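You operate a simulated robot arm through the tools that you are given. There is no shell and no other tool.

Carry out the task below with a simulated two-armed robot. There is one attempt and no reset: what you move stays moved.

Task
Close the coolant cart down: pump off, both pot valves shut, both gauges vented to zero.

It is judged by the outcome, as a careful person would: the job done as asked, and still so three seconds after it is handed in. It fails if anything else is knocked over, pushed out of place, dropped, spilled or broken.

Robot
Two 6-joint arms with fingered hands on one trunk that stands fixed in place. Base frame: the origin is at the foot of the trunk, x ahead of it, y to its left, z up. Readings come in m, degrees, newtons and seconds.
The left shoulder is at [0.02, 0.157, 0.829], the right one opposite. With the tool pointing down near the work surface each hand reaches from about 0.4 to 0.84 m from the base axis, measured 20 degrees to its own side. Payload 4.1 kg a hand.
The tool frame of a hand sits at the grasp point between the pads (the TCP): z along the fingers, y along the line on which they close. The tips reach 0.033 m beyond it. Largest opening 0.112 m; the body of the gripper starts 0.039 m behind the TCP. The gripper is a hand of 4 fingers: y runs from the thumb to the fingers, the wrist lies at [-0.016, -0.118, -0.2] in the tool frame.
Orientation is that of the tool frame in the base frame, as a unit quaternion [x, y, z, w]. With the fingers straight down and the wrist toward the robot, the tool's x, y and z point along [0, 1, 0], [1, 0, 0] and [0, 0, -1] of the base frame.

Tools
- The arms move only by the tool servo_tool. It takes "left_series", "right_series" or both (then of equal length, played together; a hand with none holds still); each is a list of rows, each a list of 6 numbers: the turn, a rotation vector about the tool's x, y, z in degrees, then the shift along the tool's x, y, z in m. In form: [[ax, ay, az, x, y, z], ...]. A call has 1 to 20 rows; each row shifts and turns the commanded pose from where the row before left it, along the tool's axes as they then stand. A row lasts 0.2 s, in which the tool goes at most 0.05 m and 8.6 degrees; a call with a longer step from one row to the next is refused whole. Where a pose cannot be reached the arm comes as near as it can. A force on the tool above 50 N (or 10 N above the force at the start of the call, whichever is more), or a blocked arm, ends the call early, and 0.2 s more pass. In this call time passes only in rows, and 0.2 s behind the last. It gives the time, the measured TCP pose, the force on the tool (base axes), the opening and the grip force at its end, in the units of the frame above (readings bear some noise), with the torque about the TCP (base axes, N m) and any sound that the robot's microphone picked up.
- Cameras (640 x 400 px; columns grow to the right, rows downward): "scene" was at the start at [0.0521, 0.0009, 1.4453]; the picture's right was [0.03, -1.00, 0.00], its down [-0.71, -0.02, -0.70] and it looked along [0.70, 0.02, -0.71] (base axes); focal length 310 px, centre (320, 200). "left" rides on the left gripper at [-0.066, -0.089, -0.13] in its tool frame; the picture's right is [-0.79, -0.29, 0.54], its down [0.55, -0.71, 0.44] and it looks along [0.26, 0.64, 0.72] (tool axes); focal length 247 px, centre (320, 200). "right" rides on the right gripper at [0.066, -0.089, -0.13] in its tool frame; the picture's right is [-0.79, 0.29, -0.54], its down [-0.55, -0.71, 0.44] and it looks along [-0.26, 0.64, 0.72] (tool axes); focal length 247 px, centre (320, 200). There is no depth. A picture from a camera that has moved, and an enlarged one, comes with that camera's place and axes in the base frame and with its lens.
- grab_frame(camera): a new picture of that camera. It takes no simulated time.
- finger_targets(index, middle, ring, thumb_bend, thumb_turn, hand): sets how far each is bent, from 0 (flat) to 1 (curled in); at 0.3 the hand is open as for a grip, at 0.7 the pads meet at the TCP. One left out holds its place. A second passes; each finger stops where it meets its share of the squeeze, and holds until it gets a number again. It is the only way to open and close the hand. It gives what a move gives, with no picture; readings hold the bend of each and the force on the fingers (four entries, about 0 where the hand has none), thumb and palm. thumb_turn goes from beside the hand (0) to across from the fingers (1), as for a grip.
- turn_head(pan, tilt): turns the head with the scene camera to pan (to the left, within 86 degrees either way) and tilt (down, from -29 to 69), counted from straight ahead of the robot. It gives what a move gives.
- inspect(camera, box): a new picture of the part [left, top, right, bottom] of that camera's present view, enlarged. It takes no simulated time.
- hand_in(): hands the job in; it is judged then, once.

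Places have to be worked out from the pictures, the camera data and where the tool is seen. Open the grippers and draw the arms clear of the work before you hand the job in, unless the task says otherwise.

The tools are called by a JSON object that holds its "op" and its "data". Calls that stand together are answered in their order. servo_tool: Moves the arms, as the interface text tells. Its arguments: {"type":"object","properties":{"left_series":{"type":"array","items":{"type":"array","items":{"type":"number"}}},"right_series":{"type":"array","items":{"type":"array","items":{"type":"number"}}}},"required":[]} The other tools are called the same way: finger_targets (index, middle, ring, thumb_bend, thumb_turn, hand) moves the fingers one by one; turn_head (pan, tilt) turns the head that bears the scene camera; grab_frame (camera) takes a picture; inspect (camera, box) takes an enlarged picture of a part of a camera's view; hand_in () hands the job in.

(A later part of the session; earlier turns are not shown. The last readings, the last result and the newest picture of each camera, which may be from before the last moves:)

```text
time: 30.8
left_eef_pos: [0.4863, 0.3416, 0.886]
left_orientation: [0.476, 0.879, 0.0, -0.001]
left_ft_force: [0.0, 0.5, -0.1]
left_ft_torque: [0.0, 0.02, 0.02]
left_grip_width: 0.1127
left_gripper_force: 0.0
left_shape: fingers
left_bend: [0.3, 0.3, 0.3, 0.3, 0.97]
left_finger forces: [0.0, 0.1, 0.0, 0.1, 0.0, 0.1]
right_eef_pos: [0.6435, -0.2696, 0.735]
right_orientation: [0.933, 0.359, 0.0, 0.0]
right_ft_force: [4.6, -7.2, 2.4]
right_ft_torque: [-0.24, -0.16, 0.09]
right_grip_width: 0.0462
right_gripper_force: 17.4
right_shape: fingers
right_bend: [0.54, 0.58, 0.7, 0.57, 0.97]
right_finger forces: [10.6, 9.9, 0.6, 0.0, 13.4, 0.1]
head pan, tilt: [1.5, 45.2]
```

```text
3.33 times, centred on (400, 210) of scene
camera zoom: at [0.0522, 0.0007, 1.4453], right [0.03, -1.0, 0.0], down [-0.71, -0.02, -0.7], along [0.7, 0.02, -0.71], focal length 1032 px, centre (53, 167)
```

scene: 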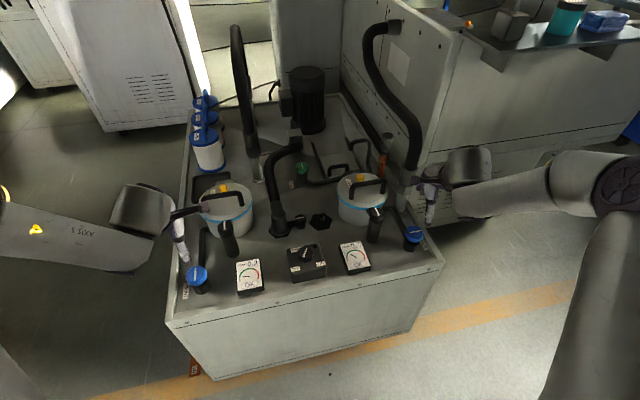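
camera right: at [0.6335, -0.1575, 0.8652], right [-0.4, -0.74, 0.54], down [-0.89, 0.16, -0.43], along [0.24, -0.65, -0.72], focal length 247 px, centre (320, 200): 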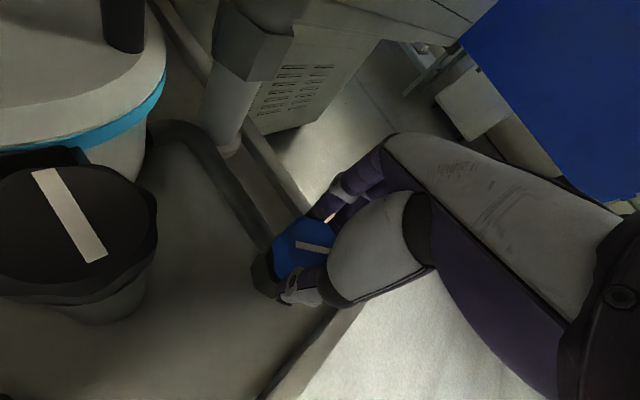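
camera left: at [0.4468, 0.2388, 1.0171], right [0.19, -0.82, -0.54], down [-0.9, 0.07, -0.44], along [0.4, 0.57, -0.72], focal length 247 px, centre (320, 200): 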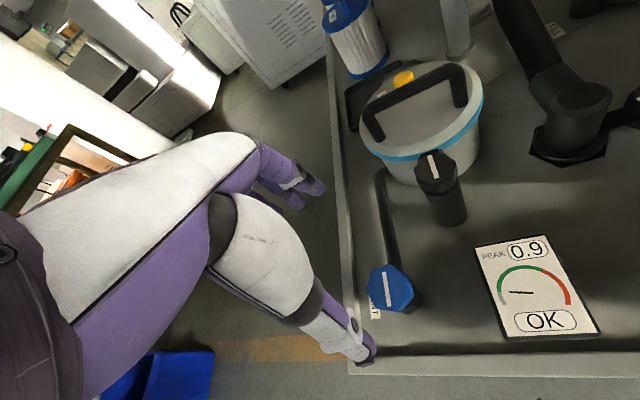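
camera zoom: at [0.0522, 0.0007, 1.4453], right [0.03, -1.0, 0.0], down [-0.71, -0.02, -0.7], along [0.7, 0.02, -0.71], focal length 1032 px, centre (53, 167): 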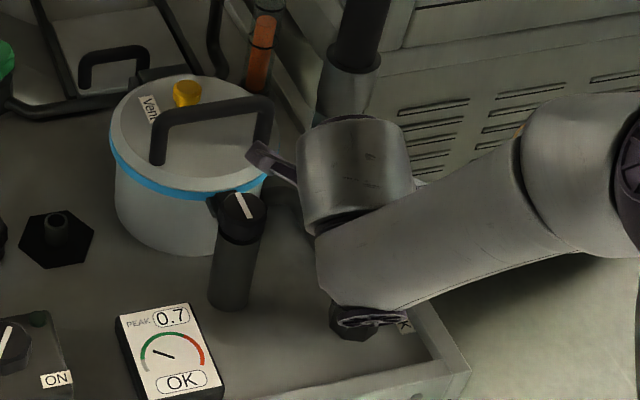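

The knob followed to about 42° and the area is clear. I continue 21° more before regrasping.

{"op": "servo_tool", "data": {"right_series": [[0, 0, 7, 0, 0, 0], [0, 0, 7, 0, 0, 0], [0, 0, 7, 0, 0, 0]]}}

{"op": "grab_frame", "data": {"camera": "right"}}

{"op": "inspect", "data": {"camera": "scene", "box": [340, 150, 460, 270]}}

```text
time: 31.6
left_eef_pos: [0.487, 0.3423, 0.8871]
left_orientation: [0.477, 0.879, 0.0, 0.0]
left_ft_force: [-0.3, -0.2, -0.7]
left_ft_torque: [-0.01, -0.03, 0.01]
left_grip_width: 0.1123
left_gripper_force: 0.0
left_shape: fingers
left_bend: [0.3, 0.3, 0.3, 0.3, 0.97]
left_finger forces: [0.0, 0.1, 0.1, 0.0, 0.1, 0.0]
right_eef_pos: [0.6443, -0.269, 0.7359]
right_orientation: [0.983, 0.183, -0.001, -0.001]
right_ft_force: [0.9, -5.5, 1.5]
right_ft_torque: [-0.23, -0.06, 0.05]
right_grip_width: 0.0464
right_gripper_force: 17.2
right_shape: fingers
right_bend: [0.54, 0.58, 0.7, 0.57, 0.97]
right_finger forces: [10.5, 9.6, 0.6, 0.0, 13.8, 0.0]
head pan, tilt: [1.5, 45.2]
```

```text
taken
camera right: at [0.6736, -0.1609, 0.8651], right [-0.64, -0.55, 0.54], down [-0.77, 0.47, -0.43], along [-0.01, -0.69, -0.72], focal length 247 px, centre (320, 200)
```

right: 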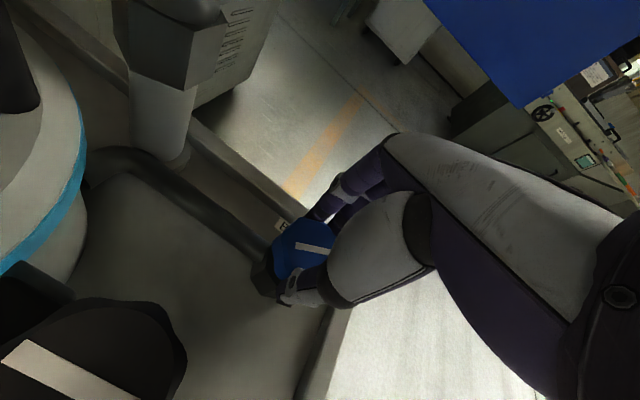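

```text
3.33 times, centred on (400, 210) of scene
camera zoom: at [0.0521, 0.0007, 1.4453], right [0.03, -1.0, 0.0], down [-0.71, -0.02, -0.7], along [0.7, 0.02, -0.71], focal length 1032 px, centre (53, 167)
```

zoom: 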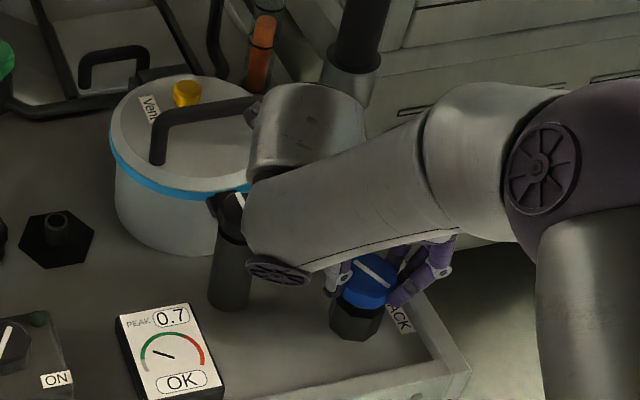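

The turn is at about 63°, still in reach and clear of the clamp and pot handle. I go on another 14° and check.

{"op": "servo_tool", "data": {"right_series": [[0, 0, 7, 0, 0, 0], [0, 0, 7, 0, 0, 0]]}}

{"op": "grab_frame", "data": {"camera": "right"}}

{"op": "inspect", "data": {"camera": "scene", "box": [340, 150, 460, 270]}}

```text
time: 32.2
left_eef_pos: [0.4857, 0.342, 0.8864]
left_orientation: [0.477, 0.879, 0.0, 0.0]
left_ft_force: [-0.3, -0.3, 0.7]
left_ft_torque: [0.0, 0.01, 0.01]
left_grip_width: 0.1123
left_gripper_force: 0.0
left_shape: fingers
left_bend: [0.3, 0.3, 0.3, 0.3, 0.97]
left_finger forces: [0.0, 0.0, 0.0, 0.0, 0.0, 0.1]
right_eef_pos: [0.6446, -0.27, 0.7364]
right_orientation: [0.998, 0.062, -0.001, 0.0]
right_ft_force: [-0.3, -4.2, -0.8]
right_ft_torque: [-0.16, 0.02, 0.07]
right_grip_width: 0.0465
right_gripper_force: 17.3
right_shape: fingers
right_bend: [0.55, 0.59, 0.7, 0.57, 0.97]
right_finger forces: [10.1, 9.2, 0.6, 0.1, 14.1, 0.0]
head pan, tilt: [1.5, 45.2]
```

```text
taken
camera right: at [0.6985, -0.171, 0.8651], right [-0.75, -0.38, 0.54], down [-0.64, 0.64, -0.43], along [-0.18, -0.67, -0.72], focal length 247 px, centre (320, 200)
```

right: 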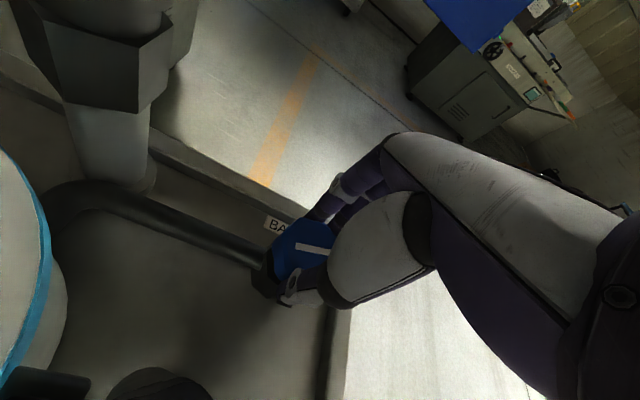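

```text
3.33 times, centred on (400, 210) of scene
camera zoom: at [0.0521, 0.0007, 1.4453], right [0.03, -1.0, 0.0], down [-0.71, -0.02, -0.7], along [0.7, 0.02, -0.71], focal length 1032 px, centre (53, 167)
```

zoom: 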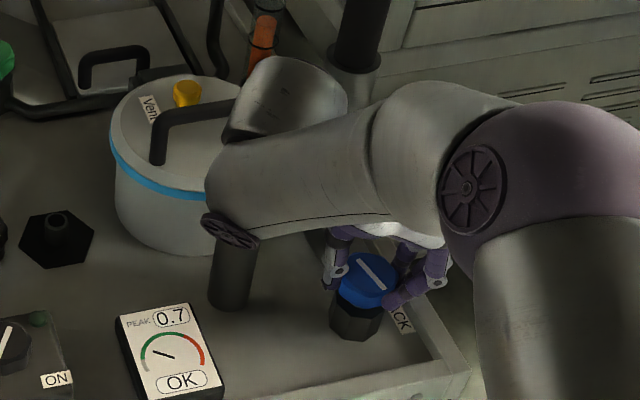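

The BACK line is about 17° short of the closed direction. I continue the clockwise turn to the stop, watching the torque.

{"op": "servo_tool", "data": {"right_series": [[0, 0, 7, 0, 0, 0], [0, 0, 7, 0, 0, 0], [0, 0, 6, 0, 0, 0]]}}

{"op": "inspect", "data": {"camera": "scene", "box": [340, 150, 460, 270]}}

{"op": "grab_frame", "data": {"camera": "right"}}

```text
time: 33.0
left_eef_pos: [0.4869, 0.3408, 0.8867]
left_orientation: [0.476, 0.879, 0.0, -0.001]
left_ft_force: [0.5, 1.1, 0.4]
left_ft_torque: [0.01, -0.02, 0.02]
left_grip_width: 0.1125
left_gripper_force: 0.1
left_shape: fingers
left_bend: [0.3, 0.3, 0.3, 0.3, 0.97]
left_finger forces: [0.1, 0.0, 0.1, 0.0, 0.1, 0.0]
right_eef_pos: [0.6458, -0.2703, 0.7357]
right_orientation: [0.994, -0.112, 0.0, -0.002]
right_ft_force: [5.4, -6.3, -2.4]
right_ft_torque: [-0.26, -0.19, 0.52]
right_grip_width: 0.0463
right_gripper_force: 18.3
right_shape: fingers
right_bend: [0.56, 0.59, 0.69, 0.56, 0.99]
right_finger forces: [11.1, 8.5, 1.8, 0.0, 14.9, 0.1]
head pan, tilt: [1.5, 45.2]
```

```text
3.33 times, centred on (400, 210) of scene
camera zoom: at [0.0523, 0.0006, 1.4453], right [0.03, -1.0, 0.0], down [-0.71, -0.02, -0.7], along [0.7, 0.02, -0.71], focal length 1032 px, centre (53, 167)
```

zoom: 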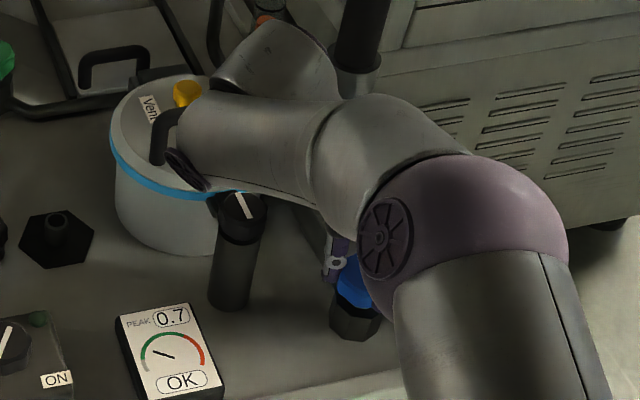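

```text
taken
camera right: at [0.7288, -0.1959, 0.8656], right [-0.84, -0.1, 0.54], down [-0.38, 0.82, -0.44], along [-0.39, -0.57, -0.72], focal length 247 px, centre (320, 200)
```

right: 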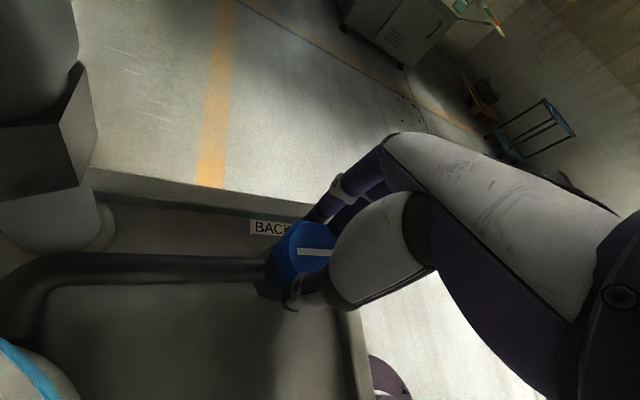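

The torque rose to 0.5 N·m and the line now runs parallel to the pipe like FRONT's, so BACK is at its stop. I release, lift straight up and unwind the wrist.

{"op": "finger_targets", "data": {"hand": "right", "index": 0.3, "middle": 0.3, "ring": 0.3, "thumb_bend": 0.3}}

{"op": "servo_tool", "data": {"right_series": [[0, 0, 0, 0, 0, -0.03], [0, 0, 0, 0, 0, -0.04], [0, 0, 0, 0, 0, -0.04], [0, 0, -8, 0, 0, -0.02], [0, 0, -8, 0, 0, 0], [0, 0, -8, 0, 0, 0], [0, 0, -8, 0, 0, 0], [0, 0, -8, 0, 0, 0], [0, 0, -8, 0, 0, 0], [0, 0, -8, 0, 0, 0], [0, 0, -8, 0, 0, 0], [0, 0, -8, 0, 0, 0], [0, 0, -8, 0, 0, 0]]}}

{"op": "grab_frame", "data": {"camera": "right"}}

{"op": "grab_frame", "data": {"camera": "scene"}}

{"op": "inspect", "data": {"camera": "scene", "box": [230, 210, 430, 305]}}

```text
time: 34.0
left_eef_pos: [0.4871, 0.3409, 0.8862]
left_orientation: [0.476, 0.879, 0.001, 0.0]
left_ft_force: [0.5, -0.6, 0.3]
left_ft_torque: [0.02, 0.02, -0.07]
left_grip_width: 0.1125
left_gripper_force: 0.0
left_shape: fingers
left_bend: [0.3, 0.3, 0.3, 0.3, 0.97]
left_finger forces: [0.0, 0.0, 0.0, 0.1, 0.0, 0.0]
right_eef_pos: [0.6447, -0.2677, 0.7355]
right_orientation: [0.994, -0.112, 0.0, 0.0]
right_ft_force: [0.3, 0.3, -0.6]
right_ft_torque: [0.01, 0.01, 0.01]
right_grip_width: 0.1124
right_gripper_force: 0.1
right_shape: fingers
right_bend: [0.3, 0.3, 0.3, 0.3, 0.98]
right_finger forces: [0.0, 0.0, 0.0, 0.0, 0.0, 0.0]
head pan, tilt: [1.5, 45.2]
```

```text
time: 36.8
left_eef_pos: [0.4862, 0.3407, 0.8859]
left_orientation: [0.477, 0.879, 0.001, 0.0]
left_ft_force: [-1.1, -0.9, 0.5]
left_ft_torque: [-0.01, 0.02, 0.0]
left_grip_width: 0.1121
left_gripper_force: 0.1
left_shape: fingers
left_bend: [0.3, 0.3, 0.3, 0.3, 0.97]
left_finger forces: [0.1, 0.0, 0.0, 0.1, 0.0, 0.0]
right_eef_pos: [0.6447, -0.2676, 0.8644]
right_orientation: [0.833, 0.553, 0.0, 0.001]
right_ft_force: [0.0, -0.3, 0.3]
right_ft_torque: [-0.02, -0.01, 0.0]
right_grip_width: 0.1126
right_gripper_force: 0.0
right_shape: fingers
right_bend: [0.3, 0.3, 0.3, 0.3, 0.98]
right_finger forces: [0.1, 0.0, 0.0, 0.0, 0.1, 0.0]
head pan, tilt: [1.5, 45.2]
```

```text
taken
camera right: at [0.5878, -0.1721, 0.9951], right [-0.04, -0.84, 0.54], down [-0.87, -0.23, -0.44], along [0.49, -0.49, -0.72], focal length 247 px, centre (320, 200)
```

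right: 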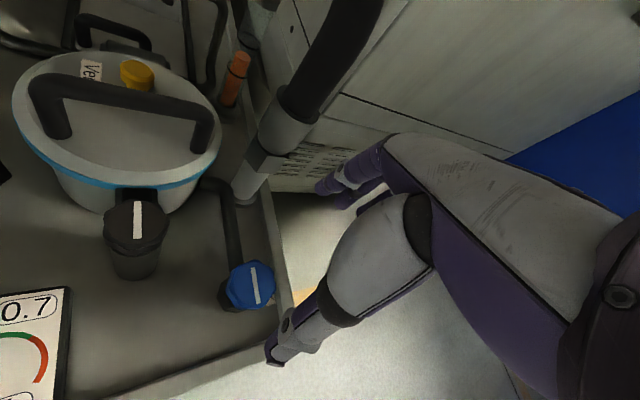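

```text
taken
```

scene: 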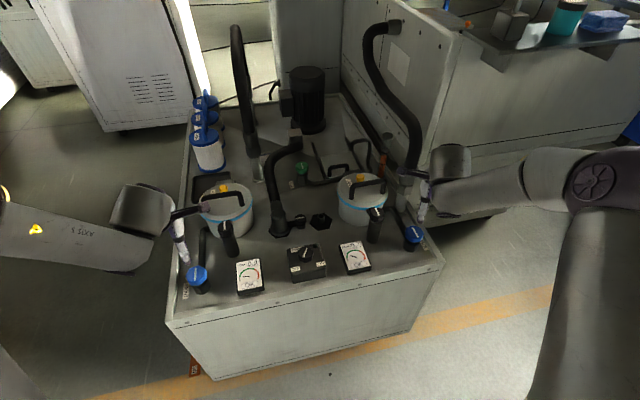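

```text
3.20 times, centred on (330, 258) of scene
camera zoom: at [0.0522, 0.0011, 1.4453], right [0.03, -1.0, 0.0], down [-0.71, -0.02, -0.7], along [0.7, 0.02, -0.71], focal length 991 px, centre (288, 16)
```

zoom: 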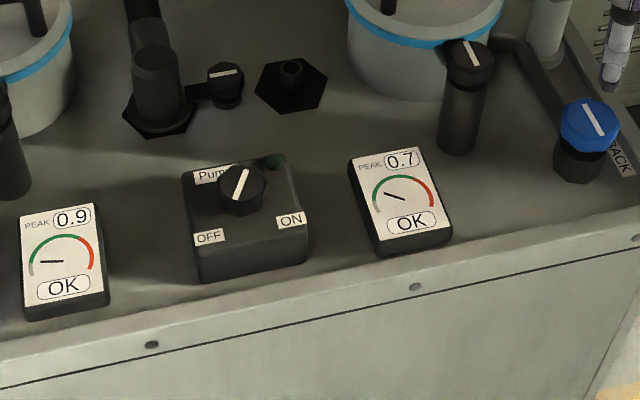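

Both valves are at their stops and the pump is off; only the vents remain. The vents sit just behind the pot handles: left near (0.785, 0.335), right near (0.846, −0.11), tops at z ≈ 0.765. I shape the left hand into a narrow poking pinch (middle + thumb) and view it.

{"op": "finger_targets", "data": {"hand": "left", "index": 1.0, "middle": 0.7, "ring": 1.0, "thumb_bend": 0.7}}

{"op": "grab_frame", "data": {"camera": "left"}}

{"op": "inspect", "data": {"camera": "scene", "box": [100, 160, 260, 290]}}

{"op": "inspect", "data": {"camera": "left", "box": [350, 50, 490, 150]}}

{"op": "inspect", "data": {"camera": "right", "box": [70, 30, 210, 130]}}

```text
time: 37.8
left_eef_pos: [0.4868, 0.342, 0.887]
left_orientation: [0.477, 0.879, 0.0, 0.0]
left_ft_force: [0.2, 0.5, -0.1]
left_ft_torque: [0.0, -0.03, -0.01]
left_grip_width: 0.0058
left_gripper_force: 0.0
left_shape: fingers
left_bend: [0.84, 0.7, 1.0, 0.66, 0.97]
left_finger forces: [0.1, 0.0, 0.0, 0.0, 0.0, 0.0]
right_eef_pos: [0.6449, -0.2683, 0.8652]
right_orientation: [0.833, 0.553, 0.001, -0.001]
right_ft_force: [0.0, -0.3, 0.0]
right_ft_torque: [-0.03, -0.02, 0.01]
right_grip_width: 0.1124
right_gripper_force: 0.0
right_shape: fingers
right_bend: [0.3, 0.3, 0.3, 0.3, 0.98]
right_finger forces: [0.0, 0.0, 0.0, 0.0, 0.1, 0.1]
head pan, tilt: [1.5, 45.2]
```

```text
taken
camera left: at [0.4467, 0.2387, 1.0167], right [0.19, -0.82, -0.54], down [-0.9, 0.07, -0.44], along [0.4, 0.57, -0.72], focal length 247 px, centre (320, 200)
```

left: 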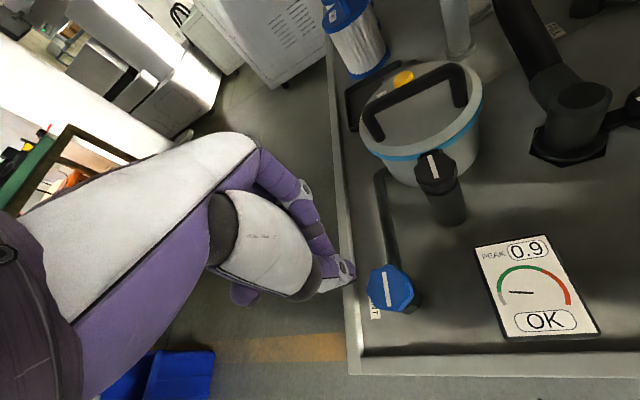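

```text
3.08 times, centred on (180, 225) of scene
camera zoom: at [0.0521, 0.0009, 1.4453], right [0.03, -1.0, 0.0], down [-0.71, -0.02, -0.7], along [0.7, 0.02, -0.71], focal length 953 px, centre (751, 123)
```

zoom: 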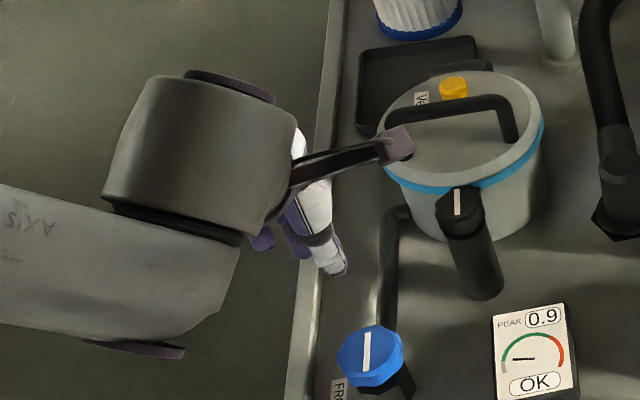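

```text
4.00 times, centred on (420, 100) of left
camera zoom: at [0.4467, 0.2387, 1.0167], right [0.19, -0.82, -0.54], down [-0.9, 0.07, -0.44], along [0.4, 0.57, -0.72], focal length 988 px, centre (-80, 600)
```

zoom: 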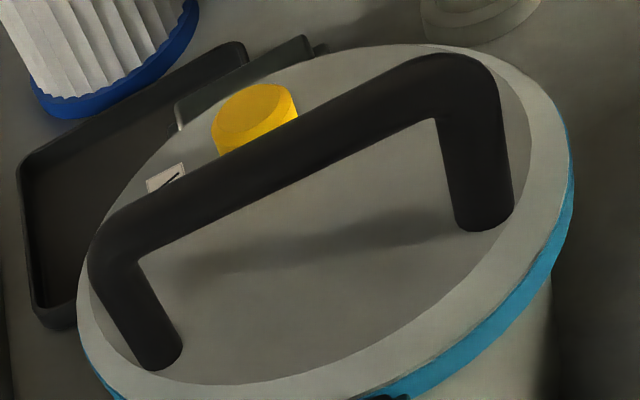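

```text
4.00 times, centred on (140, 80) of right
camera zoom: at [0.588, -0.1721, 0.9951], right [-0.04, -0.84, 0.54], down [-0.87, -0.23, -0.44], along [0.49, -0.49, -0.72], focal length 988 px, centre (1040, 680)
```

zoom: 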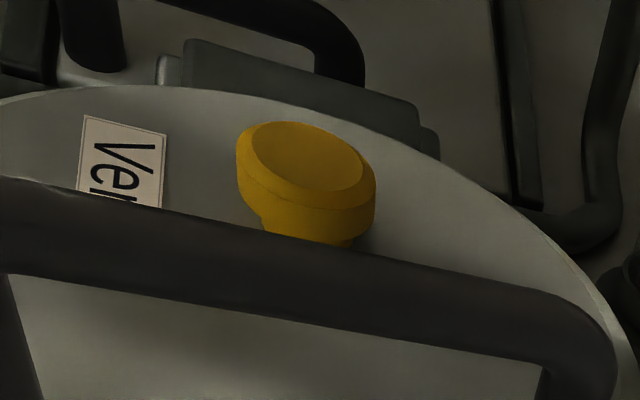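

The vents are round yellow mushroom caps on narrower stems, i.e. push buttons; the right one triangulates to (0.822, −0.111, 0.783). I bring the left hand up over the left pot for a precise look at its vent.

{"op": "servo_tool", "data": {"left_series": [[0, 0, 0, -0.0303, 0.0311, -0.0086], [0, 0, 0, -0.0303, 0.0311, -0.0086], [0, 0, 0, -0.0303, 0.0311, -0.0086], [0, 0, 0, -0.0303, 0.0311, -0.0086], [0, 0, 0, -0.0303, 0.0311, -0.0086], [0, 0, 6, 0, 0, 0], [0, 0, 6, 0, 0, 0], [0, 0, 6, 0, 0, 0]]}}

{"op": "grab_frame", "data": {"camera": "left"}}

{"op": "grab_frame", "data": {"camera": "scene"}}

```text
time: 39.6
left_eef_pos: [0.6989, 0.3007, 0.9296]
left_orientation: [0.609, 0.793, 0.0, 0.0]
left_ft_force: [0.9, 0.4, -0.1]
left_ft_torque: [0.01, 0.01, 0.01]
left_grip_width: 0.0057
left_gripper_force: 0.1
left_shape: fingers
left_bend: [0.84, 0.7, 1.0, 0.66, 0.97]
left_finger forces: [0.0, 0.1, 0.0, 0.0, 0.0, 0.0]
right_eef_pos: [0.645, -0.2677, 0.8658]
right_orientation: [0.833, 0.553, 0.0, 0.001]
right_ft_force: [0.2, -0.3, 0.7]
right_ft_torque: [0.01, -0.03, -0.05]
right_grip_width: 0.1125
right_gripper_force: 0.0
right_shape: fingers
right_bend: [0.3, 0.3, 0.3, 0.3, 0.98]
right_finger forces: [0.1, 0.0, 0.1, 0.1, 0.1, 0.0]
head pan, tilt: [1.5, 45.2]
```

```text
taken
camera left: at [0.63, 0.2139, 1.0596], right [-0.07, -0.84, -0.54], down [-0.83, 0.35, -0.44], along [0.55, 0.42, -0.72], focal length 247 px, centre (320, 200)
```

left: 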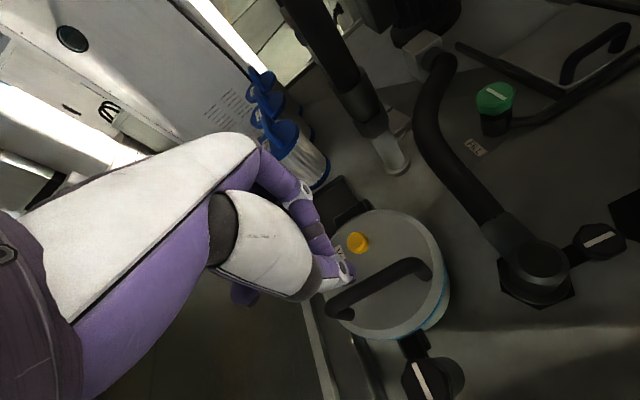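

```text
taken
```

scene: 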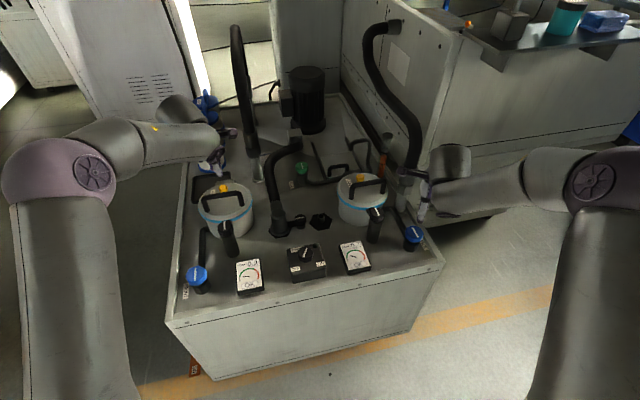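

The left vent is well visible now. I zoom to get its centre precisely.

{"op": "inspect", "data": {"camera": "left", "box": [310, 200, 450, 340]}}

{"op": "inspect", "data": {"camera": "scene", "box": [195, 130, 265, 225]}}

```text
2.86 times, centred on (380, 270) of left
camera zoom: at [0.63, 0.2139, 1.0596], right [-0.07, -0.84, -0.54], down [-0.83, 0.35, -0.44], along [0.55, 0.42, -0.72], focal length 706 px, centre (149, 0)
```

zoom: 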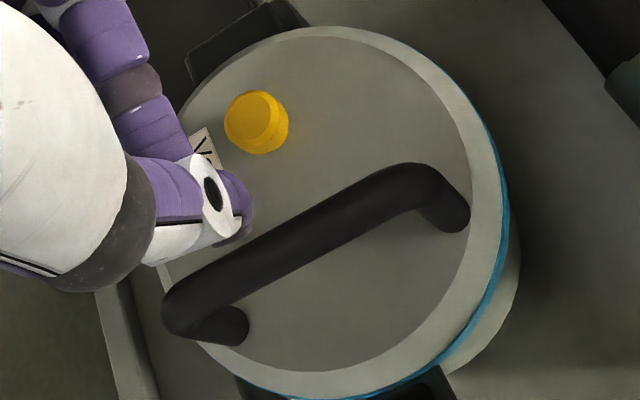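

```text
4.21 times, centred on (230, 178) of scene
camera zoom: at [0.0521, 0.0008, 1.4453], right [0.03, -1.0, 0.0], down [-0.71, -0.02, -0.7], along [0.7, 0.02, -0.71], focal length 1304 px, centre (699, 295)
```

zoom: 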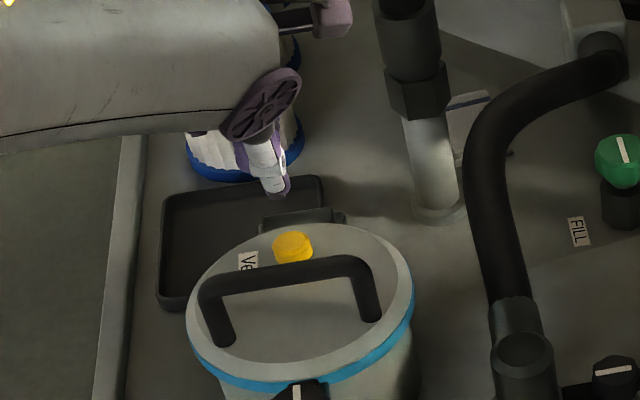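

The left vent's button top is at about (0.757, 0.325, 0.783), with the handle bar about 6 cm in front of it and about 4 cm higher. I move the pinch horizontally above it, then descend to about 3 cm above.

{"op": "servo_tool", "data": {"left_series": [[0, 0, 0, 0.0042, 0.0312, 0], [0, 0, 0, 0.0043, 0.0312, 0], [0, 0, 0, 0, 0, 0.04], [0, 0, 0, 0, 0, 0.04]]}}

{"op": "grab_frame", "data": {"camera": "left"}}

{"op": "inspect", "data": {"camera": "scene", "box": [185, 120, 265, 225]}}

{"op": "grab_frame", "data": {"camera": "right"}}

```text
time: 40.6
left_eef_pos: [0.7572, 0.3249, 0.85]
left_orientation: [0.609, 0.793, 0.0, 0.0]
left_ft_force: [0.6, -0.1, 0.8]
left_ft_torque: [0.0, 0.01, -0.04]
left_grip_width: 0.0057
left_gripper_force: 0.0
left_shape: fingers
left_bend: [0.84, 0.7, 1.0, 0.66, 0.97]
left_finger forces: [0.0, 0.0, 0.0, 0.0, 0.0, 0.0]
right_eef_pos: [0.6446, -0.2679, 0.8646]
right_orientation: [0.833, 0.553, 0.0, 0.0]
right_ft_force: [0.0, 0.1, -0.3]
right_ft_torque: [0.01, -0.03, 0.02]
right_grip_width: 0.1123
right_gripper_force: 0.0
right_shape: fingers
right_bend: [0.3, 0.3, 0.3, 0.3, 0.98]
right_finger forces: [0.1, 0.0, 0.0, 0.0, 0.0, 0.0]
head pan, tilt: [1.5, 45.2]
```

```text
taken
camera left: at [0.6871, 0.2384, 0.9791], right [-0.07, -0.84, -0.54], down [-0.83, 0.35, -0.44], along [0.55, 0.42, -0.72], focal length 247 px, centre (320, 200)
```

left: 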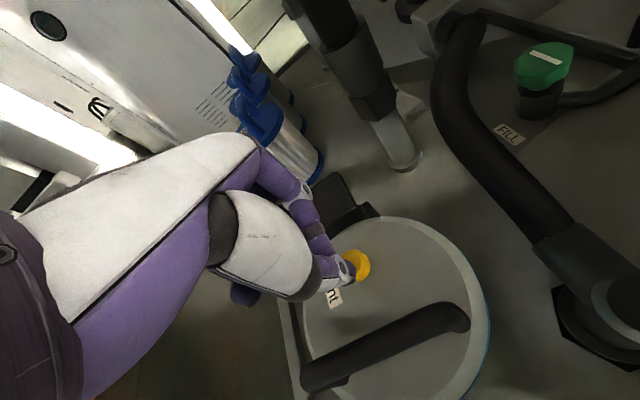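

```text
3.81 times, centred on (225, 172) of scene
camera zoom: at [0.0518, 0.0007, 1.4453], right [0.03, -1.0, 0.0], down [-0.71, -0.02, -0.7], along [0.7, 0.02, -0.71], focal length 1179 px, centre (682, 305)
```

zoom: 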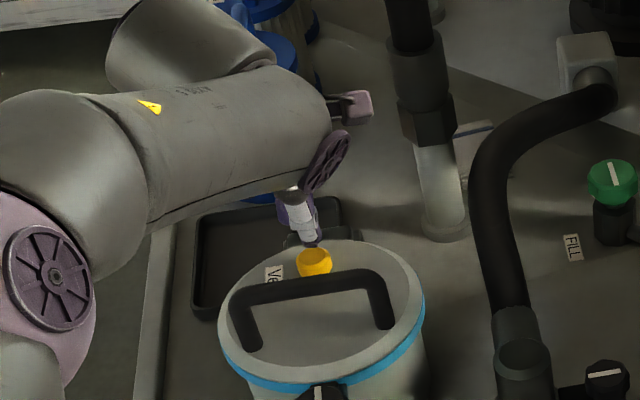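

```text
taken
camera right: at [0.5878, -0.1722, 0.9952], right [-0.04, -0.84, 0.54], down [-0.87, -0.23, -0.44], along [0.49, -0.49, -0.72], focal length 247 px, centre (320, 200)
```

right: 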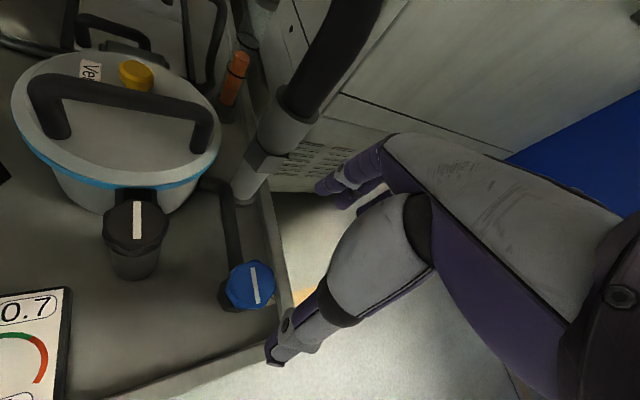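

The pinch is over the button to within about 5 mm. I descend in small steps, watching force, until the tip touches the button.

{"op": "servo_tool", "data": {"left_series": [[0, 0, 0, -0.003, 0, 0.008], [0, 0, 0, 0, 0, 0.006], [0, 0, 0, 0, 0, 0.006]]}}

{"op": "inspect", "data": {"camera": "left", "box": [280, 200, 440, 320]}}

{"op": "inspect", "data": {"camera": "scene", "box": [205, 160, 245, 210]}}

```text
time: 41.4
left_eef_pos: [0.7588, 0.3206, 0.829]
left_orientation: [0.608, 0.794, 0.0, 0.0]
left_ft_force: [0.0, -0.4, -0.2]
left_ft_torque: [-0.02, 0.02, 0.0]
left_grip_width: 0.0058
left_gripper_force: 0.0
left_shape: fingers
left_bend: [0.84, 0.7, 1.0, 0.66, 0.97]
left_finger forces: [0.1, 0.1, 0.1, 0.0, 0.0, 0.1]
right_eef_pos: [0.6453, -0.2691, 0.8653]
right_orientation: [0.833, 0.553, 0.0, 0.0]
right_ft_force: [0.0, 0.3, -0.2]
right_ft_torque: [0.0, -0.01, 0.01]
right_grip_width: 0.1126
right_gripper_force: 0.1
right_shape: fingers
right_bend: [0.3, 0.3, 0.3, 0.3, 0.98]
right_finger forces: [0.0, 0.0, 0.0, 0.1, 0.0, 0.1]
head pan, tilt: [1.5, 45.2]
```

```text
3.33 times, centred on (360, 260) of left
camera zoom: at [0.6882, 0.2354, 0.9586], right [-0.07, -0.84, -0.54], down [-0.83, 0.35, -0.44], along [0.55, 0.42, -0.72], focal length 823 px, centre (187, 0)
```

zoom: 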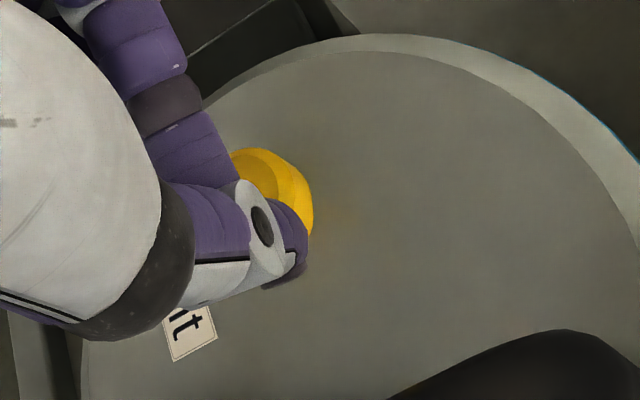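

```text
8.00 times, centred on (225, 185) of scene
camera zoom: at [0.0521, 0.0009, 1.4453], right [0.03, -1.0, 0.0], down [-0.71, -0.02, -0.7], along [0.7, 0.02, -0.71], focal length 2477 px, centre (1080, 320)
```

zoom: 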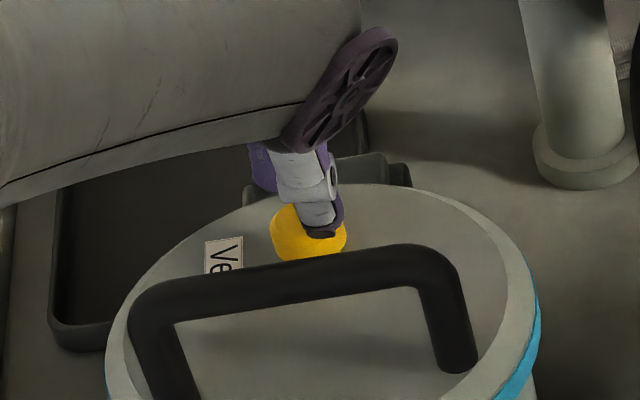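

No contact yet; the thumb tip sits slightly right and forward of the button centre. I shift 6 mm left and 5 mm away, then descend 12 mm in small steps.

{"op": "servo_tool", "data": {"left_series": [[0, 0, 0, 0.006, 0.005, 0], [0, 0, 0, 0, 0, 0.004], [0, 0, 0, 0, 0, 0.004], [0, 0, 0, 0, 0, 0.004]]}}

{"op": "inspect", "data": {"camera": "left", "box": [280, 200, 440, 320]}}

{"op": "inspect", "data": {"camera": "scene", "box": [205, 160, 245, 210]}}

```text
time: 42.4
left_eef_pos: [0.7623, 0.3282, 0.8181]
left_orientation: [0.608, 0.794, 0.0, 0.0]
left_ft_force: [-0.5, -0.5, -1.2]
left_ft_torque: [0.0, -0.02, -0.03]
left_grip_width: 0.0059
left_gripper_force: 0.0
left_shape: fingers
left_bend: [0.84, 0.7, 1.0, 0.66, 0.97]
left_finger forces: [0.1, 0.0, 0.0, 0.0, 0.1, 0.0]
right_eef_pos: [0.6434, -0.2691, 0.8655]
right_orientation: [0.833, 0.553, 0.0, 0.0]
right_ft_force: [0.1, -0.5, 0.4]
right_ft_torque: [-0.02, 0.01, 0.02]
right_grip_width: 0.1123
right_gripper_force: 0.0
right_shape: fingers
right_bend: [0.3, 0.3, 0.3, 0.3, 0.98]
right_finger forces: [0.0, 0.1, 0.0, 0.1, 0.0, 0.0]
head pan, tilt: [1.5, 45.2]
```

```text
3.33 times, centred on (360, 260) of left
camera zoom: at [0.6919, 0.2424, 0.9468], right [-0.07, -0.84, -0.54], down [-0.83, 0.35, -0.44], along [0.55, 0.42, -0.72], focal length 823 px, centre (187, 0)
```

zoom: 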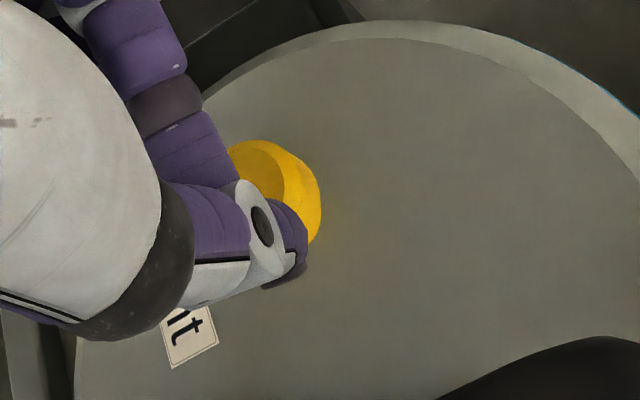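

```text
8.00 times, centred on (225, 185) of scene
camera zoom: at [0.0521, 0.0009, 1.4453], right [0.03, -1.0, 0.0], down [-0.71, -0.02, -0.7], along [0.7, 0.02, -0.71], focal length 2477 px, centre (1080, 320)
```

zoom: 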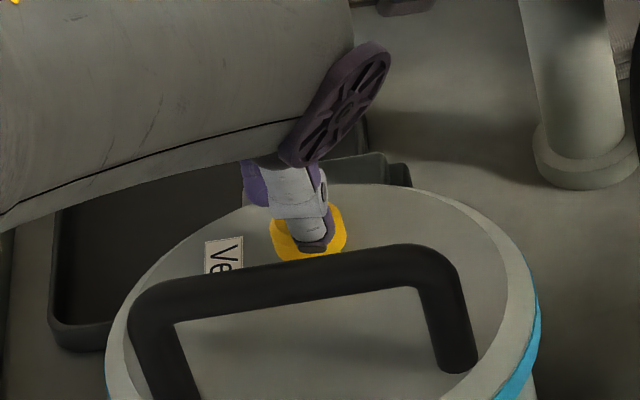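

Still no contact at TCP z = 0.818. The button top estimate carries some millimetres of error, so I descend 8 mm more in gentle steps.

{"op": "servo_tool", "data": {"left_series": [[0, 0, 0, 0, 0, 0.004], [0, 0, 0, 0, 0, 0.004]]}}

{"op": "inspect", "data": {"camera": "scene", "box": [205, 160, 245, 210]}}

{"op": "inspect", "data": {"camera": "left", "box": [280, 200, 440, 320]}}

```text
time: 43.0
left_eef_pos: [0.763, 0.328, 0.8097]
left_orientation: [0.609, 0.793, 0.0, 0.001]
left_ft_force: [0.9, 1.7, 3.8]
left_ft_torque: [0.07, -0.07, 0.03]
left_grip_width: 0.006
left_gripper_force: 1.7
left_shape: fingers
left_bend: [0.84, 0.7, 1.0, 0.66, 0.97]
left_finger forces: [0.1, 3.8, 0.1, 0.0, 0.0, 0.0]
right_eef_pos: [0.6448, -0.2683, 0.865]
right_orientation: [0.833, 0.553, -0.001, -0.001]
right_ft_force: [0.6, -0.1, -1.1]
right_ft_torque: [0.01, -0.02, -0.03]
right_grip_width: 0.1126
right_gripper_force: 0.0
right_shape: fingers
right_bend: [0.3, 0.3, 0.3, 0.3, 0.98]
right_finger forces: [0.1, 0.0, 0.0, 0.0, 0.0, 0.0]
head pan, tilt: [1.5, 45.2]
heard: click
```

```text
8.00 times, centred on (225, 185) of scene
camera zoom: at [0.052, 0.0009, 1.4453], right [0.03, -1.0, 0.0], down [-0.71, -0.02, -0.7], along [0.7, 0.02, -0.71], focal length 2477 px, centre (1080, 320)
```

zoom: 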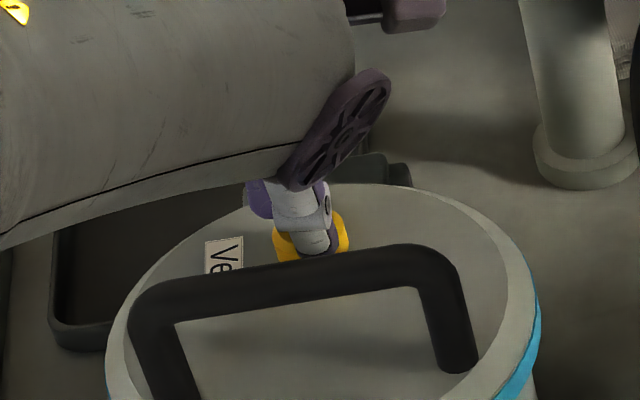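

```text
3.33 times, centred on (360, 260) of left
camera zoom: at [0.6922, 0.2425, 0.9395], right [-0.07, -0.84, -0.54], down [-0.83, 0.35, -0.44], along [0.55, 0.42, -0.72], focal length 823 px, centre (187, 0)
```

zoom: 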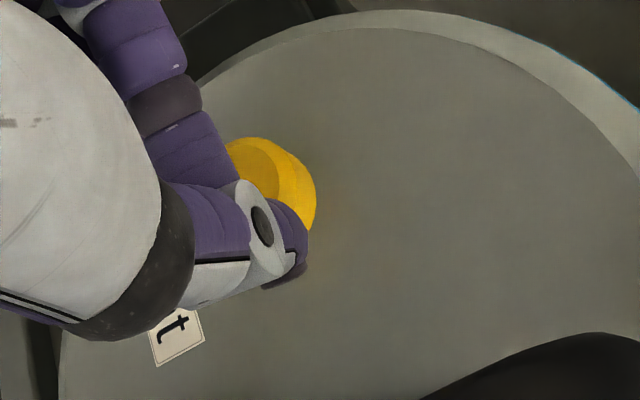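

A click sounded with 3.8 N on the middle finger, so the left vent button went in. I hold here about a second and watch the gauge.

{"op": "servo_tool", "data": {"left_series": [[0, 0, 0, 0, 0, 0], [0, 0, 0, 0, 0, 0], [0, 0, 0, 0, 0, 0], [0, 0, 0, 0, 0, 0]]}}

{"op": "inspect", "data": {"camera": "scene", "box": [230, 235, 380, 305]}}

```text
time: 44.0
left_eef_pos: [0.7629, 0.3291, 0.8088]
left_orientation: [0.608, 0.794, 0.0, 0.001]
left_ft_force: [1.0, 3.5, 4.0]
left_ft_torque: [0.17, -0.03, 0.02]
left_grip_width: 0.0058
left_gripper_force: 3.4
left_shape: fingers
left_bend: [0.84, 0.69, 1.0, 0.66, 0.97]
left_finger forces: [0.0, 5.4, 0.0, 0.0, 0.0, 0.1]
right_eef_pos: [0.645, -0.268, 0.8657]
right_orientation: [0.834, 0.552, 0.0, 0.0]
right_ft_force: [-0.7, -0.1, -0.4]
right_ft_torque: [0.03, -0.01, 0.0]
right_grip_width: 0.1125
right_gripper_force: 0.1
right_shape: fingers
right_bend: [0.3, 0.3, 0.3, 0.3, 0.98]
right_finger forces: [0.0, 0.0, 0.0, 0.0, 0.0, 0.1]
head pan, tilt: [1.5, 45.2]
```

```text
4.27 times, centred on (305, 270) of scene
camera zoom: at [0.052, 0.0009, 1.4453], right [0.03, -1.0, 0.0], down [-0.71, -0.02, -0.7], along [0.7, 0.02, -0.71], focal length 1321 px, centre (384, -99)
```

zoom: 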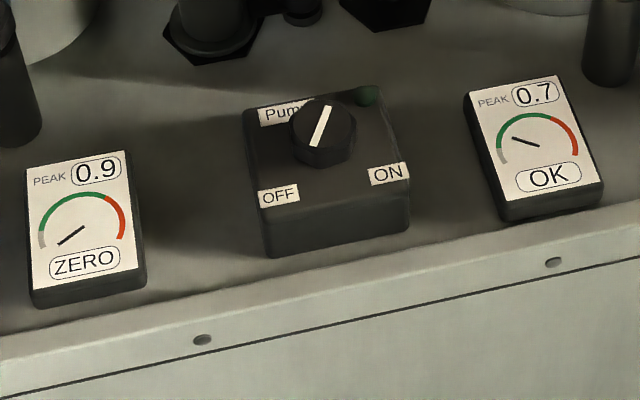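

The left gauge reads ZERO. I hold half a second more, then lift off straight up and check that it stays at zero.

{"op": "servo_tool", "data": {"left_series": [[0, 0, 0, 0, 0, 0], [0, 0, 0, 0, 0, 0], [0, 0, 0, 0, 0, 0], [0, 0, 0, 0, 0, -0.01], [0, 0, 0, 0, 0, -0.03], [0, 0, 0, 0, 0, -0.04], [0, 0, 0, 0, 0, -0.04], [0, 0, 0, 0, 0, -0.02]]}}

{"op": "inspect", "data": {"camera": "scene", "box": [230, 235, 380, 305]}}

{"op": "grab_frame", "data": {"camera": "scene"}}

```text
time: 45.8
left_eef_pos: [0.7615, 0.3283, 0.9497]
left_orientation: [0.608, 0.794, -0.001, 0.0]
left_ft_force: [0.5, -0.1, 0.8]
left_ft_torque: [-0.03, 0.01, -0.01]
left_grip_width: 0.0061
left_gripper_force: 0.0
left_shape: fingers
left_bend: [0.84, 0.7, 1.0, 0.66, 0.97]
left_finger forces: [0.0, 0.0, 0.0, 0.0, 0.0, 0.0]
right_eef_pos: [0.6441, -0.2691, 0.8662]
right_orientation: [0.833, 0.553, 0.0, 0.0]
right_ft_force: [-0.2, 0.2, 1.1]
right_ft_torque: [0.02, 0.03, 0.0]
right_grip_width: 0.1124
right_gripper_force: 0.1
right_shape: fingers
right_bend: [0.3, 0.3, 0.3, 0.3, 0.98]
right_finger forces: [0.0, 0.1, 0.0, 0.0, 0.0, 0.1]
head pan, tilt: [1.5, 45.2]
```

```text
4.27 times, centred on (305, 270) of scene
camera zoom: at [0.0522, 0.001, 1.4453], right [0.03, -1.0, 0.0], down [-0.71, -0.02, -0.7], along [0.7, 0.02, -0.71], focal length 1321 px, centre (384, -99)
```

zoom: 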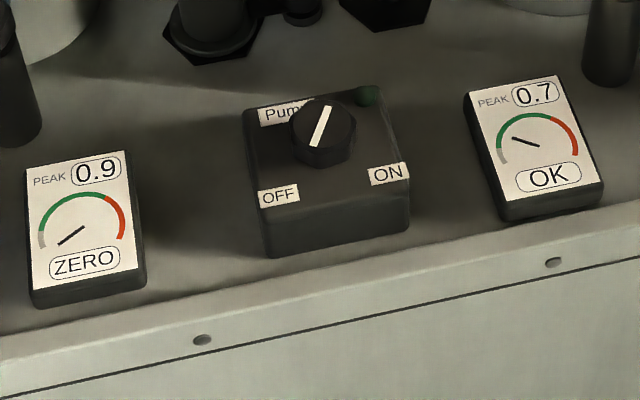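

```text
taken
```

scene: 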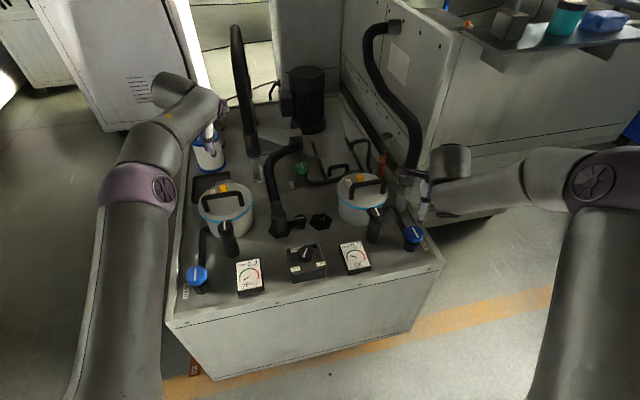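

The left gauge stays at ZERO after release. I retract the left arm, and shape the right hand as the same poking pinch while moving it up toward the right pot.

{"op": "finger_targets", "data": {"hand": "right", "index": 1.0, "middle": 0.7, "ring": 1.0, "thumb_bend": 0.7}}

{"op": "servo_tool", "data": {"left_series": [[0, 0, 0, 0.0112, -0.0419, -0.0067], [0, 0, 0, 0.0112, -0.0419, -0.0067], [0, 0, 0, 0.0112, -0.0419, -0.0067], [0, 0, 0, 0.0112, -0.0419, -0.0067], [0, 0, 0, 0.0112, -0.0419, -0.0067], [0, 0, 0, 0.0112, -0.0419, -0.0067], [0, 0, 0, 0, 0, 0], [0, 0, 0, 0, 0, 0], [0, 0, 0, 0, 0, 0]], "right_series": [[0, 0, 0, 0, 0, -0.04], [0, 0, 0, 0, 0, -0.045], [0, 0, -7.6, 0, 0, 0], [0, 0, -7.6, 0, 0, 0], [0, 0, -7.6, 0, 0, 0], [0, 0, 0, 0.0348, 0.019, 0], [0, 0, 0, 0.0348, 0.019, 0], [0, 0, 0, 0.0348, 0.019, 0], [0, 0, 0, 0.0348, 0.019, 0]]}}

{"op": "grab_frame", "data": {"camera": "right"}}

{"op": "grab_frame", "data": {"camera": "scene"}}

```text
time: 46.8
left_eef_pos: [0.7622, 0.3292, 0.95]
left_orientation: [0.608, 0.794, 0.0, 0.0]
left_ft_force: [0.9, -0.5, 0.3]
left_ft_torque: [0.03, -0.04, 0.0]
left_grip_width: 0.0058
left_gripper_force: 0.1
left_shape: fingers
left_bend: [0.84, 0.7, 1.0, 0.66, 0.97]
left_finger forces: [0.0, 0.0, 0.1, 0.0, 0.1, 0.1]
right_eef_pos: [0.646, -0.2687, 0.8658]
right_orientation: [0.833, 0.553, 0.0, 0.0]
right_ft_force: [-0.6, -1.2, -0.6]
right_ft_torque: [0.0, 0.01, -0.02]
right_grip_width: 0.0056
right_gripper_force: 0.1
right_shape: fingers
right_bend: [0.84, 0.7, 1.0, 0.66, 0.97]
right_finger forces: [0.1, 0.0, 0.0, 0.0, 0.1, 0.0]
head pan, tilt: [1.5, 45.2]
```

```text
time: 48.8
left_eef_pos: [0.5009, 0.3266, 0.9873]
left_orientation: [0.608, 0.794, 0.0, 0.0]
left_ft_force: [-0.2, -0.2, 0.7]
left_ft_torque: [0.02, -0.03, 0.02]
left_grip_width: 0.006
left_gripper_force: 0.1
left_shape: fingers
left_bend: [0.85, 0.7, 1.0, 0.66, 0.97]
left_finger forces: [0.0, 0.0, 0.0, 0.1, 0.0, 0.0]
right_eef_pos: [0.7195, -0.1298, 0.9512]
right_orientation: [0.707, 0.707, 0.0, 0.0]
right_ft_force: [0.1, -0.4, -0.4]
right_ft_torque: [0.02, -0.01, 0.0]
right_grip_width: 0.0059
right_gripper_force: 0.1
right_shape: fingers
right_bend: [0.84, 0.7, 1.0, 0.66, 0.97]
right_finger forces: [0.0, 0.0, 0.0, 0.1, 0.0, 0.0]
head pan, tilt: [1.5, 45.2]
```

```text
taken
camera right: at [0.631, -0.0632, 1.0805], right [0.28, -0.79, 0.54], down [-0.71, -0.55, -0.44], along [0.64, -0.26, -0.72], focal length 247 px, centre (320, 200)
```

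right: 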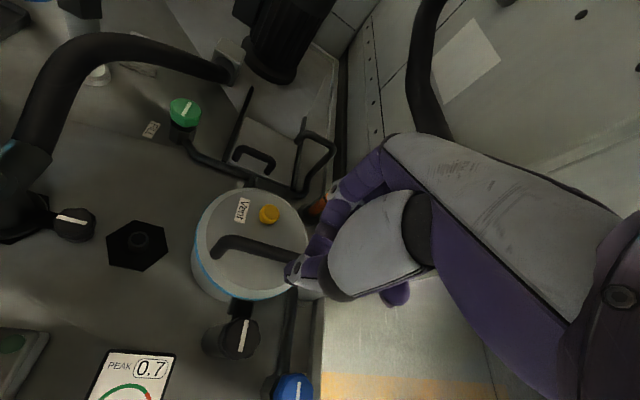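

```text
taken
```

scene: 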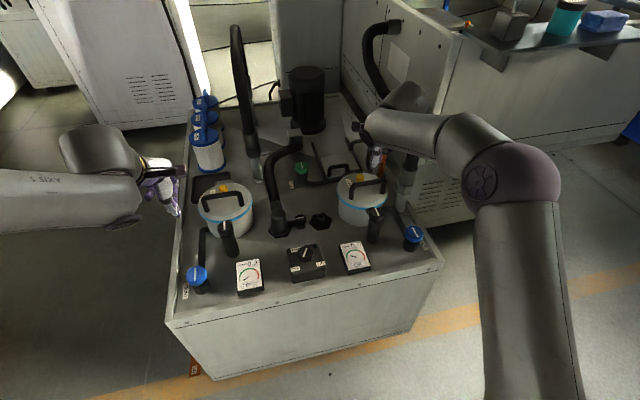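

The right vent triangulates to about (0.818, −0.109, 0.786), near the arm's reach limit, so I tilt the right hand 15° forward. Then I move it over the button, staying well above the handle.

{"op": "servo_tool", "data": {"right_series": [[-5, 0, 0, 0, 0, 0], [-5, 0, 0, 0, 0, 0], [-5, 0, 0, 0, 0, 0], [0, 0, 0, 0.0069, 0.0158, 0.0184], [0, 0, 0, 0.0069, 0.0158, 0.0184], [0, 0, 0, 0.0069, 0.0158, 0.0184], [0, 0, 0, 0, 0.0111, 0.0263], [0, 0, 0, 0, 0.0111, 0.0263]]}}

{"op": "grab_frame", "data": {"camera": "right"}}

{"op": "inspect", "data": {"camera": "scene", "box": [320, 120, 410, 230]}}

```text
time: 50.6
left_eef_pos: [0.5013, 0.3269, 0.9881]
left_orientation: [0.608, 0.794, 0.0, 0.0]
left_ft_force: [-0.7, 0.0, 0.3]
left_ft_torque: [0.01, 0.03, 0.05]
left_grip_width: 0.0059
left_gripper_force: 0.0
left_shape: fingers
left_bend: [0.85, 0.7, 1.0, 0.66, 0.97]
left_finger forces: [0.0, 0.0, 0.0, 0.1, 0.0, 0.1]
right_eef_pos: [0.8156, -0.1085, 0.866]
right_orientation: [0.702, 0.7, 0.092, 0.092]
right_ft_force: [0.6, 0.2, 0.4]
right_ft_torque: [-0.02, -0.02, 0.0]
right_grip_width: 0.0058
right_gripper_force: 0.1
right_shape: fingers
right_bend: [0.84, 0.7, 1.0, 0.66, 0.97]
right_finger forces: [0.1, 0.0, 0.0, 0.0, 0.1, 0.1]
head pan, tilt: [1.5, 45.2]
```

```text
taken
camera right: at [0.6957, -0.0416, 0.9668], right [0.14, -0.79, 0.59], down [-0.57, -0.55, -0.6], along [0.81, -0.26, -0.53], focal length 247 px, centre (320, 200)
```

right: 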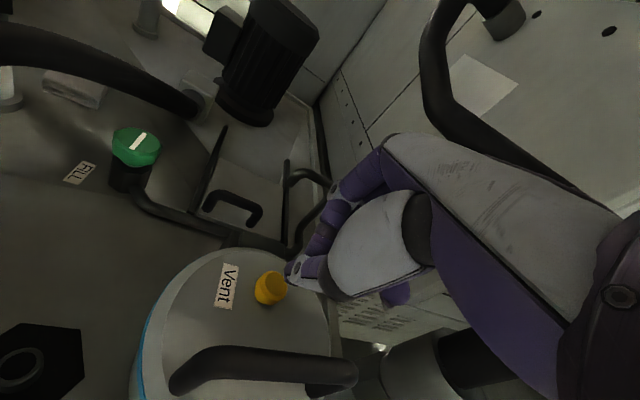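

```text
3.64 times, centred on (365, 175) of scene
camera zoom: at [0.0518, 0.0008, 1.4453], right [0.03, -1.0, 0.0], down [-0.71, -0.02, -0.7], along [0.7, 0.02, -0.71], focal length 1126 px, centre (156, 291)
```

zoom: 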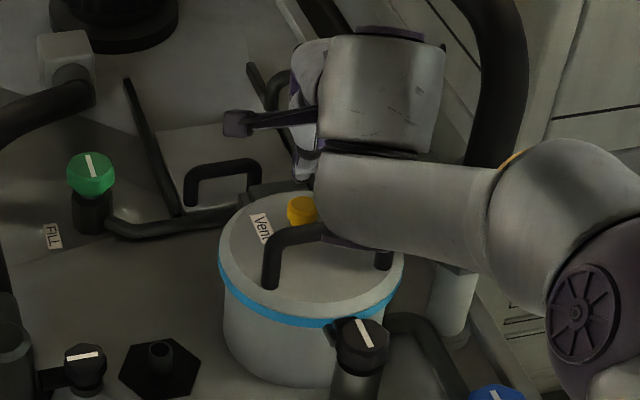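

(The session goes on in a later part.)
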